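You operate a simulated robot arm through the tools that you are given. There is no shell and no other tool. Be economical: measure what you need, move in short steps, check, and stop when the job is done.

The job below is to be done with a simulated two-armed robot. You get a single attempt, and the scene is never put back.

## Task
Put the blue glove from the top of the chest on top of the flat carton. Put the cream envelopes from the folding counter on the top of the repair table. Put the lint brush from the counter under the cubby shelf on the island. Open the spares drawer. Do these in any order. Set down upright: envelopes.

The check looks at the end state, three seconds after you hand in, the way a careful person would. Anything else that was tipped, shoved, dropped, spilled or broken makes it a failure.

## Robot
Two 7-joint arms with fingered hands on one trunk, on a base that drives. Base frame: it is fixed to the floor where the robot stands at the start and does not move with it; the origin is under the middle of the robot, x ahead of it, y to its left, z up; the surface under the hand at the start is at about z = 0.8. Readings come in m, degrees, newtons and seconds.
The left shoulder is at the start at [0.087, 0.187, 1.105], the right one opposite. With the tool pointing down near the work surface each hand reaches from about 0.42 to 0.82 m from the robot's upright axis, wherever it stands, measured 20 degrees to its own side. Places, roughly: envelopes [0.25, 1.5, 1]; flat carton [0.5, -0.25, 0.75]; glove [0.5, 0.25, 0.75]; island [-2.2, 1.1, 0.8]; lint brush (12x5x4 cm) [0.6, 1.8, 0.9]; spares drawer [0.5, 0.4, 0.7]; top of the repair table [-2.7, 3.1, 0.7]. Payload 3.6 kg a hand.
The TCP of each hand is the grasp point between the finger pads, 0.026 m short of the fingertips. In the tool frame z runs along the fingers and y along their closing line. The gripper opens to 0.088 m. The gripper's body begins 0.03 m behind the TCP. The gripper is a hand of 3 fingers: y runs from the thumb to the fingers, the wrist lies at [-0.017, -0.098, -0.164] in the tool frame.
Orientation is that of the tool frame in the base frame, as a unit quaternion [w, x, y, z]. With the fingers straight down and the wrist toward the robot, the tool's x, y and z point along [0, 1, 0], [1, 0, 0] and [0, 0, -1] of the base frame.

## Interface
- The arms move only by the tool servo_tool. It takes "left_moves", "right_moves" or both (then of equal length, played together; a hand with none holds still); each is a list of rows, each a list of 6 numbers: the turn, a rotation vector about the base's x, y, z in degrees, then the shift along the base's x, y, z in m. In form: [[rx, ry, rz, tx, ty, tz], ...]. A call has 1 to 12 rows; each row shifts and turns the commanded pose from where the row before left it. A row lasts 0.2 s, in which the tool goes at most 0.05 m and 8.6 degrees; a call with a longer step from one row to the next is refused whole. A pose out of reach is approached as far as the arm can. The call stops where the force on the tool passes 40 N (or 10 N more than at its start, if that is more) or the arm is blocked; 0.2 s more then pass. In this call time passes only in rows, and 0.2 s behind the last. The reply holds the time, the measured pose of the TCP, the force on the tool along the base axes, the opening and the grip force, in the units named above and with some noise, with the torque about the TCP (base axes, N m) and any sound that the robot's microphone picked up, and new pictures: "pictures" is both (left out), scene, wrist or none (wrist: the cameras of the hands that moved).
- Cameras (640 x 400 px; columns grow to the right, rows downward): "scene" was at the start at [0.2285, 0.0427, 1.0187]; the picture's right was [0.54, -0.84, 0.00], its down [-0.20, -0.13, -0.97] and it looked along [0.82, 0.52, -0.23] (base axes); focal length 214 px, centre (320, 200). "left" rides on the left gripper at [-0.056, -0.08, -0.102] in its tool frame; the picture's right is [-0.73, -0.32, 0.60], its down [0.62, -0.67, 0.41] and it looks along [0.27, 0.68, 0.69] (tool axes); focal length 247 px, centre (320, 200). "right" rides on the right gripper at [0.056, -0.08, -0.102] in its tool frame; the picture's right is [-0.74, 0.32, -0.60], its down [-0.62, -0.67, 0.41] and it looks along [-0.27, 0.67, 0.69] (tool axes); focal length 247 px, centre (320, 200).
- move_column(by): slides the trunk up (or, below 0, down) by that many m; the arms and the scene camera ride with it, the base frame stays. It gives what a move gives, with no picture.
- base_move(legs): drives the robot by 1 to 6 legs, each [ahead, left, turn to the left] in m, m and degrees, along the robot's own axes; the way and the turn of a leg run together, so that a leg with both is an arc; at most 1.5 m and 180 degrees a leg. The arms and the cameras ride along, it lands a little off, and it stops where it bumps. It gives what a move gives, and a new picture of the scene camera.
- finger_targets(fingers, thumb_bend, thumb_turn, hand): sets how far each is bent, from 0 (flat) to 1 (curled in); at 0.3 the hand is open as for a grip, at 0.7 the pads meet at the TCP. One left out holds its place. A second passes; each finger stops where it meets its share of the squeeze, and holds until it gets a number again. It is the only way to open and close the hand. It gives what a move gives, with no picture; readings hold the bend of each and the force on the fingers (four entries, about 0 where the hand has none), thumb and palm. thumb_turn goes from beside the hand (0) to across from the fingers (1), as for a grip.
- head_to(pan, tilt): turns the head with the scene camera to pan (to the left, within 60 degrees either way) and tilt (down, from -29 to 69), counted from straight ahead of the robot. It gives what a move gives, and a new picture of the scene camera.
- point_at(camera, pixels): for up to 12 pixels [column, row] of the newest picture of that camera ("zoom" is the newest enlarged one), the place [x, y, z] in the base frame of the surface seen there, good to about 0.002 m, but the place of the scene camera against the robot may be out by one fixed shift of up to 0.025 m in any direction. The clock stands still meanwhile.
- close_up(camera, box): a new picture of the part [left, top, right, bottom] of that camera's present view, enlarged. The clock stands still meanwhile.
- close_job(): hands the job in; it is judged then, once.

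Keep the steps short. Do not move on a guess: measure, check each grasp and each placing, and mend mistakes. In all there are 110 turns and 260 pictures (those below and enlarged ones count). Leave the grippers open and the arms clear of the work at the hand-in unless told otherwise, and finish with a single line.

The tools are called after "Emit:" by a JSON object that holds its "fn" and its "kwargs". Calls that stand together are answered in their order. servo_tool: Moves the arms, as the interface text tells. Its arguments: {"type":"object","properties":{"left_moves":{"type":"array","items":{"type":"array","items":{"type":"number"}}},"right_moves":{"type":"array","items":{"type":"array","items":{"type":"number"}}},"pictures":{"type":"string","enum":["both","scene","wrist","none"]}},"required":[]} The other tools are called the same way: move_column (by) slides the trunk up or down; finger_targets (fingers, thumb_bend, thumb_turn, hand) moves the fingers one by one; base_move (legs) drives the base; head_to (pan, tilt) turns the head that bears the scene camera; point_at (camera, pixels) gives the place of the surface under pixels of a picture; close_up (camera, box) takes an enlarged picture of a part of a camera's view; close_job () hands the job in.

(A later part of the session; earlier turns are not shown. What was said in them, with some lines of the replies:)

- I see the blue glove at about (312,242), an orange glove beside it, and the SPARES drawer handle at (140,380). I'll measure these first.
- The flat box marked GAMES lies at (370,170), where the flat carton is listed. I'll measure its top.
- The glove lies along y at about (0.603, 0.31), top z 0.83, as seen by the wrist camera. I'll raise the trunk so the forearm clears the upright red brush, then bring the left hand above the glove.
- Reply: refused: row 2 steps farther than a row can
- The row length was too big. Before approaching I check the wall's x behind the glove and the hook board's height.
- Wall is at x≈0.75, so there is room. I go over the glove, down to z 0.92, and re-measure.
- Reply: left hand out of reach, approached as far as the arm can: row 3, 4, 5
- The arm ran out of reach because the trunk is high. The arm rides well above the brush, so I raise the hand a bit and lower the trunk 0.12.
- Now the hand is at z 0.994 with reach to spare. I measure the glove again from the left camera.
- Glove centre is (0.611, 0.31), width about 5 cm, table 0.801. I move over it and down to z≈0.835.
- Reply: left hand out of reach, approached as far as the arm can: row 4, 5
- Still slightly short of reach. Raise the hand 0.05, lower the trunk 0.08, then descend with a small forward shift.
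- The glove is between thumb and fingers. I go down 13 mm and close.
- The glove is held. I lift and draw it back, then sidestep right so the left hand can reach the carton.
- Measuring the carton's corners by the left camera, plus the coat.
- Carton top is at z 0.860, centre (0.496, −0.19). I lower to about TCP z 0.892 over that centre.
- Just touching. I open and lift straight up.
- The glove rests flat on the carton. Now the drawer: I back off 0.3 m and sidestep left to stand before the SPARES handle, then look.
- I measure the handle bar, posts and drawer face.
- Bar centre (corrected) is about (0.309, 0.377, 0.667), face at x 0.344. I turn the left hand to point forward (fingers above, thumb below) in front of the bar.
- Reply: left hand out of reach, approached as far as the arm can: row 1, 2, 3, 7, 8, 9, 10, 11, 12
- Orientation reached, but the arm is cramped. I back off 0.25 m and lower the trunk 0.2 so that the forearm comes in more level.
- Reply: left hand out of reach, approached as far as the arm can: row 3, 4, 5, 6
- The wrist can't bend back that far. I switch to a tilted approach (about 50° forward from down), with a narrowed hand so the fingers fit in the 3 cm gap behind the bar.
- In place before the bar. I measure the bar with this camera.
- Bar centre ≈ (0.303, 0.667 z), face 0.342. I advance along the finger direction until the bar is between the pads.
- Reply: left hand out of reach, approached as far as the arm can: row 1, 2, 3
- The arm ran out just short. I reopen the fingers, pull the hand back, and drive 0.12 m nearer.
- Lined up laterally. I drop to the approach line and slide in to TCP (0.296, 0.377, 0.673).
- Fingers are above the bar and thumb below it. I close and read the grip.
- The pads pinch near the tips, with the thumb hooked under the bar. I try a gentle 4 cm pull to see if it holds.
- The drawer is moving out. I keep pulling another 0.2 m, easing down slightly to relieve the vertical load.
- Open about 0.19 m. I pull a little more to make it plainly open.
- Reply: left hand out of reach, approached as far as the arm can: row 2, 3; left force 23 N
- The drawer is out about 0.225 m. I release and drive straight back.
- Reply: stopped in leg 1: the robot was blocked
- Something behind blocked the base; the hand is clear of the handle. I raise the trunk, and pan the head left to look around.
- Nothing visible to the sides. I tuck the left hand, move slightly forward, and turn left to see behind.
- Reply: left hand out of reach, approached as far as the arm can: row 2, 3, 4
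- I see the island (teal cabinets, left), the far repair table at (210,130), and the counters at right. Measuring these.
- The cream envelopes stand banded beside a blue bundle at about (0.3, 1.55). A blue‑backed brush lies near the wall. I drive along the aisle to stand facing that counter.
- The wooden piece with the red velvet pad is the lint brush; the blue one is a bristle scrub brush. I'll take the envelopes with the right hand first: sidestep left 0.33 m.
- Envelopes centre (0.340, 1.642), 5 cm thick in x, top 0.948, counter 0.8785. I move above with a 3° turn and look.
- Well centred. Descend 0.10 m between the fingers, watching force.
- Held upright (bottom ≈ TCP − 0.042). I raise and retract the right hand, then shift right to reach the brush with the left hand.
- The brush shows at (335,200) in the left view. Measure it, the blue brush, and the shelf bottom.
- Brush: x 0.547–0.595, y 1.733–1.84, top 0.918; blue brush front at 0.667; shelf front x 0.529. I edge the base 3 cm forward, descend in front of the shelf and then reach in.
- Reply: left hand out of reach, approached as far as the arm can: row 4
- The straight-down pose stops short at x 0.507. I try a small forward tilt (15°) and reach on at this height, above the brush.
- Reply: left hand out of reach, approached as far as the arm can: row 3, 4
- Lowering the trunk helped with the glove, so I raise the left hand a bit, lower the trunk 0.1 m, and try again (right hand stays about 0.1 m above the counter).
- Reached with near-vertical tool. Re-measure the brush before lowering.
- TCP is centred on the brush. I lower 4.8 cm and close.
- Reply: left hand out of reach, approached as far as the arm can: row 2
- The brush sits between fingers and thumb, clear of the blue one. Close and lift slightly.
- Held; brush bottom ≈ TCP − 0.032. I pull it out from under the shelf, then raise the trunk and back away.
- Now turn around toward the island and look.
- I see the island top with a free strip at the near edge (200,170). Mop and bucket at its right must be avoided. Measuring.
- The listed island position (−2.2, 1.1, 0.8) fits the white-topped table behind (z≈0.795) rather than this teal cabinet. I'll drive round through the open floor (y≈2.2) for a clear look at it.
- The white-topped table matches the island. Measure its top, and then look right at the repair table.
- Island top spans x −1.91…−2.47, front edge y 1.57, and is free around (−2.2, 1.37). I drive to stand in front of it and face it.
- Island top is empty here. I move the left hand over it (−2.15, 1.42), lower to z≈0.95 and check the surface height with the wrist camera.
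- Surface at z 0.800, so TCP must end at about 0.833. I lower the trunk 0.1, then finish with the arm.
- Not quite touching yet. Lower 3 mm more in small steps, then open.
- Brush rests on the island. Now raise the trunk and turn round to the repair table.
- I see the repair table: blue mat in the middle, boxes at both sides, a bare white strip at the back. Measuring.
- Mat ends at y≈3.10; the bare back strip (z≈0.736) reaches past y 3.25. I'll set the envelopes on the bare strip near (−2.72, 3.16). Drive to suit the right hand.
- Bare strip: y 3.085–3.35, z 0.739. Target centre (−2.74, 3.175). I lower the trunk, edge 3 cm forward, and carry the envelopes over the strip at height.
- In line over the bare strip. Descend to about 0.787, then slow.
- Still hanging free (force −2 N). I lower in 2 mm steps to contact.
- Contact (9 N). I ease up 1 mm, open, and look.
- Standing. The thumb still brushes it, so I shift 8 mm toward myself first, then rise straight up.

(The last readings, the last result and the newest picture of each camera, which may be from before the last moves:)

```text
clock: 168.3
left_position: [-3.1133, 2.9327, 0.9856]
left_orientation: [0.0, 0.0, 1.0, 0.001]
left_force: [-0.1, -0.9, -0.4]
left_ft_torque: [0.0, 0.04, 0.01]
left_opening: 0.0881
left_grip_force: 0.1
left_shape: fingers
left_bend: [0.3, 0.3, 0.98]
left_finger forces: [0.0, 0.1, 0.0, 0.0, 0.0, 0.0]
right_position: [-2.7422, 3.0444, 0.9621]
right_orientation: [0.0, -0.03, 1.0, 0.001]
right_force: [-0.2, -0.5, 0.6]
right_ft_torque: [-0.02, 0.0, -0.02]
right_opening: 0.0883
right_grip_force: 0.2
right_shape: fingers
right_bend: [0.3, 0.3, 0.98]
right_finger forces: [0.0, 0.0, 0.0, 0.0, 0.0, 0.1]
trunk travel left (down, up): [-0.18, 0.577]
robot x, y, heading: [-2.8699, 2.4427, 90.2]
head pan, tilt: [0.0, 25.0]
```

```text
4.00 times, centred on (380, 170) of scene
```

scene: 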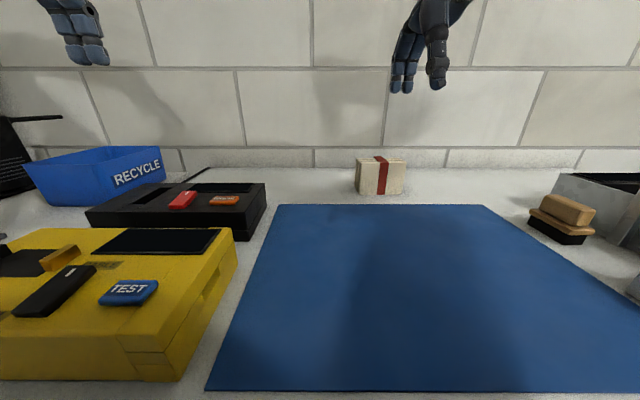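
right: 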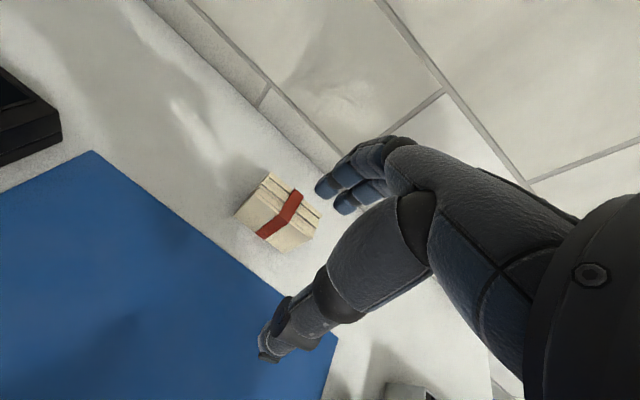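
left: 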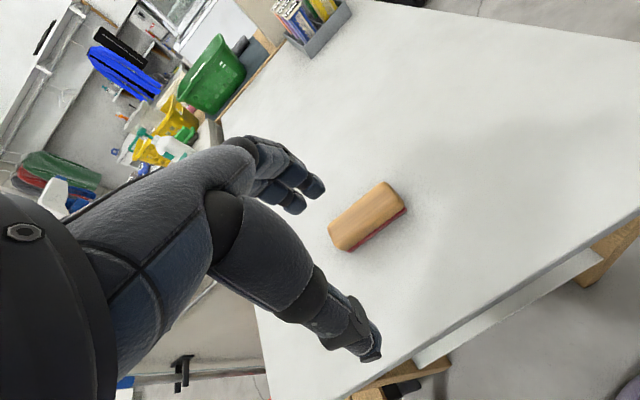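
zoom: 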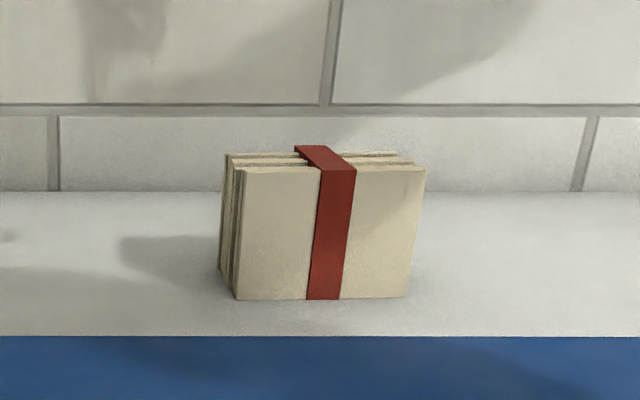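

The envelopes stand upright on the repair table. The base was blocked once earlier, by the white rack behind the chest, so I'll go back to check that nothing there was disturbed. I also want to check the drawer. Raise and drive back.

Emit:
{"fn": "move_column", "kwargs": {"by": 0.14}}

Emit:
{"fn": "base_move", "kwargs": {"legs": [[-0.22, 0, 0], [0, 0, 90], [-1.2, 0, 0], [-1.0, 0, 0]]}}

```text
clock: 170.0
left_position: [-3.1139, 2.9332, 1.1256]
left_orientation: [0.0, -0.001, 1.0, 0.0]
left_force: [-0.2, 1.1, -0.9]
left_ft_torque: [-0.04, -0.01, -0.03]
left_opening: 0.0885
left_grip_force: 0.0
left_shape: fingers
left_bend: [0.3, 0.3, 0.98]
left_finger forces: [0.0, 0.1, 0.0, 0.0, 0.0, 0.0]
right_position: [-2.7409, 3.0456, 1.1004]
right_orientation: [-0.001, -0.03, 1.0, 0.001]
right_force: [-0.3, 0.5, -1.0]
right_ft_torque: [-0.02, 0.02, 0.03]
right_opening: 0.0887
right_grip_force: 0.1
right_shape: fingers
right_bend: [0.3, 0.3, 0.98]
right_finger forces: [0.1, 0.0, 0.1, 0.1, 0.1, 0.0]
trunk travel left (down, up): [-0.32, 0.437]
robot x, y, heading: [-2.8668, 2.4431, 90.3]
head pan, tilt: [0.0, 25.0]
```

```text
clock: 186.0
left_position: [-1.1568, 1.9957, 1.1268]
left_orientation: [0.001, 0.707, -0.707, 0.001]
left_force: [-0.3, 0.0, -0.3]
left_ft_torque: [0.0, -0.02, 0.01]
left_opening: 0.0881
left_grip_force: 0.0
left_shape: fingers
left_bend: [0.3, 0.3, 0.98]
left_finger forces: [0.1, 0.1, 0.0, 0.0, 0.0, 0.1]
right_position: [-1.2679, 2.3683, 1.1018]
right_orientation: [0.002, 0.728, -0.686, -0.001]
right_force: [0.4, -0.1, 0.4]
right_ft_torque: [0.01, 0.0, 0.02]
right_opening: 0.0886
right_grip_force: 0.1
right_shape: fingers
right_bend: [0.3, 0.3, 0.98]
right_finger forces: [0.0, 0.1, 0.0, 0.1, 0.1, 0.0]
trunk travel left (down, up): [-0.32, 0.437]
robot x, y, heading: [-0.6643, 2.2362, -179.9]
head pan, tilt: [0.0, 25.0]
```

scene: 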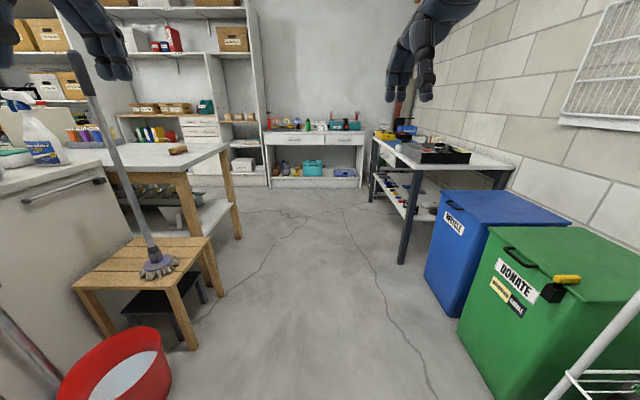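

Everything here looks in order. Turn to face the chest/rack aisle.

Emit:
{"fn": "base_move", "kwargs": {"legs": [[0, 0, 90], [0.55, 0.2, 0]]}}

Emit:
{"fn": "head_to", "kwargs": {"pan": -15, "tilt": 28}}

Emit:
{"fn": "close_up", "kwargs": {"camera": "scene", "box": [160, 120, 480, 320]}}

```text
clock: 193.1
left_position: [-0.2367, 1.1901, 1.1264]
left_orientation: [0.001, 1.0, -0.008, -0.001]
left_force: [-0.7, -0.3, 0.5]
left_ft_torque: [0.03, 0.0, -0.01]
left_opening: 0.0883
left_grip_force: 0.0
left_shape: fingers
left_bend: [0.3, 0.3, 0.98]
left_finger forces: [0.0, 0.1, 0.0, 0.0, 0.0, 0.0]
right_position: [-0.6126, 1.0847, 1.1026]
right_orientation: [0.0, 1.0, 0.021, 0.001]
right_force: [0.3, -0.8, 0.1]
right_ft_torque: [0.02, -0.01, 0.01]
right_opening: 0.0882
right_grip_force: 0.0
right_shape: fingers
right_bend: [0.3, 0.3, 0.98]
right_finger forces: [0.0, 0.1, 0.0, 0.0, 0.1, 0.1]
trunk travel left (down, up): [-0.32, 0.437]
robot x, y, heading: [-0.4738, 1.6845, -90.6]
head pan, tilt: [0.0, 25.0]
```

scene: 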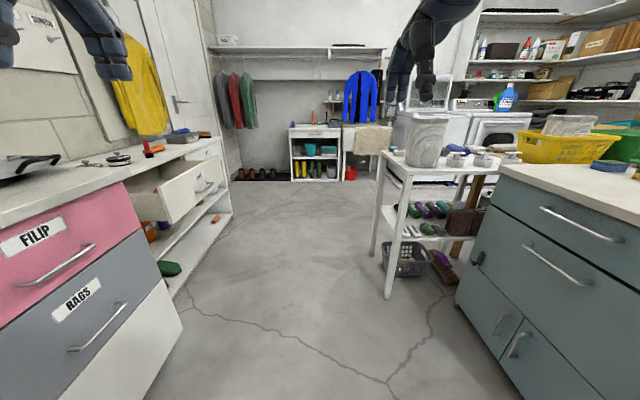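

```text
clock: 193.9
left_position: [-0.2369, 1.1906, 1.1261]
left_orientation: [0.0, 1.0, -0.008, 0.0]
left_force: [-0.3, -0.4, -1.0]
left_ft_torque: [0.01, -0.01, 0.0]
left_opening: 0.0879
left_grip_force: 0.1
left_shape: fingers
left_bend: [0.3, 0.3, 0.98]
left_finger forces: [0.0, 0.1, 0.0, 0.0, 0.1, 0.0]
right_position: [-0.6128, 1.0851, 1.1024]
right_orientation: [0.002, 1.0, 0.021, 0.0]
right_force: [0.0, 0.0, 0.3]
right_ft_torque: [0.01, 0.02, 0.01]
right_opening: 0.0883
right_grip_force: 0.1
right_shape: fingers
right_bend: [0.3, 0.3, 0.98]
right_finger forces: [0.0, 0.0, 0.0, 0.0, 0.0, 0.0]
trunk travel left (down, up): [-0.32, 0.437]
robot x, y, heading: [-0.4758, 1.6843, -90.7]
head pan, tilt: [-15.0, 28.0]
```

scene: 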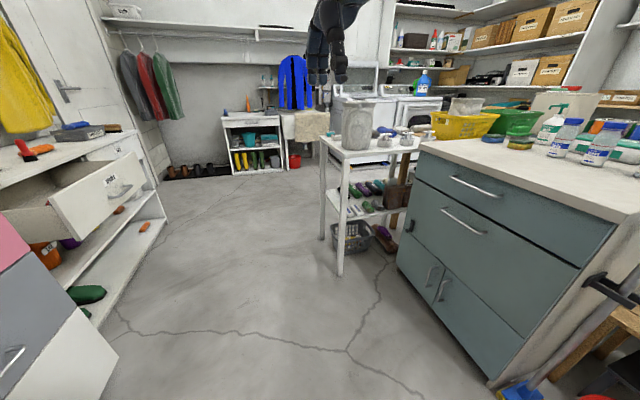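

```text
2.00 times, centred on (320, 220) of scene
```

zoom: 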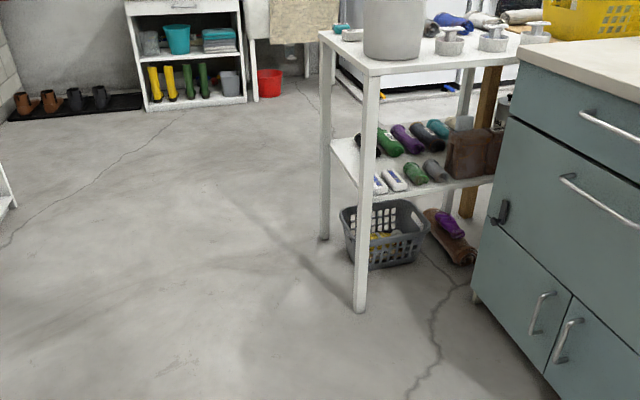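

The rack looks orderly. I zoom on the chest and drawer and the rack's floor items for a last check.

Emit:
{"fn": "close_up", "kwargs": {"camera": "scene", "box": [0, 100, 180, 260]}}

Emit:
{"fn": "close_up", "kwargs": {"camera": "scene", "box": [310, 90, 450, 280]}}

Emit:
{"fn": "point_at", "kwargs": {"camera": "scene", "pixels": [[340, 250], [323, 225], [340, 165], [55, 205], [110, 220], [345, 235], [385, 240]]}}

```text
2.50 times, centred on (90, 180) of scene
```

zoom: 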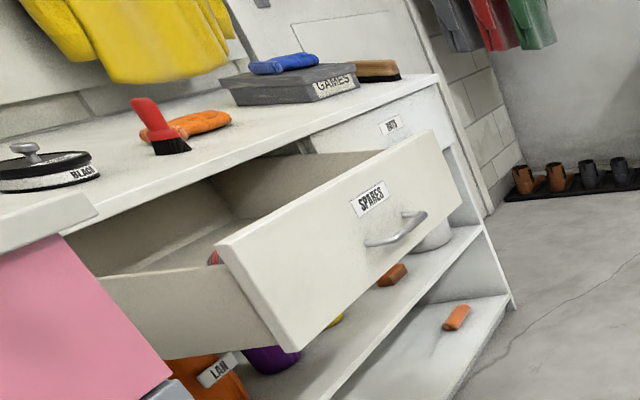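

```text
2.11 times, centred on (380, 185) of scene
```

zoom: 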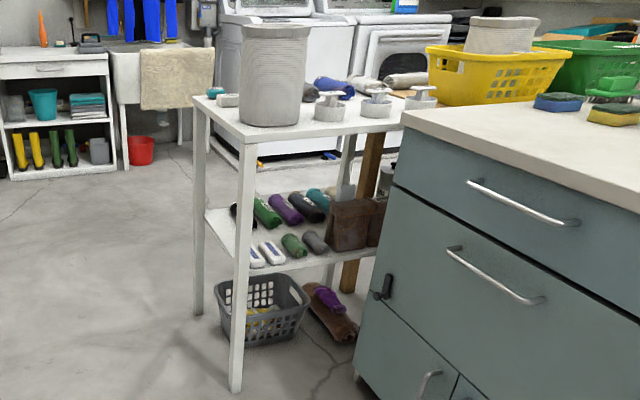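

```text
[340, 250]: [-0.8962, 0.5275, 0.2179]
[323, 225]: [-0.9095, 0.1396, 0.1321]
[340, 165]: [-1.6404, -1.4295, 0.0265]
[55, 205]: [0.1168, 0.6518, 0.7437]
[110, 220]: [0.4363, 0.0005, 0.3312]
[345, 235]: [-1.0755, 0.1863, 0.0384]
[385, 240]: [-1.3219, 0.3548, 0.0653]
```

All four goals check out: the glove is on the carton, the drawer is open, the brush is on the island and the envelopes stand upright on the repair table. The rack still stands square with its items in rows. Hands are open and clear, so I hand in.

Emit:
{"fn": "close_job", "kwargs": {}}

```text
The job is handed in.
```

The job is handed in: the blue glove is on the flat carton, the cream envelopes stand upright on the repair table, the lint brush is on the island, and the spares drawer is open; my base bumped a white rack once, and nothing on it looked disturbed when I checked.
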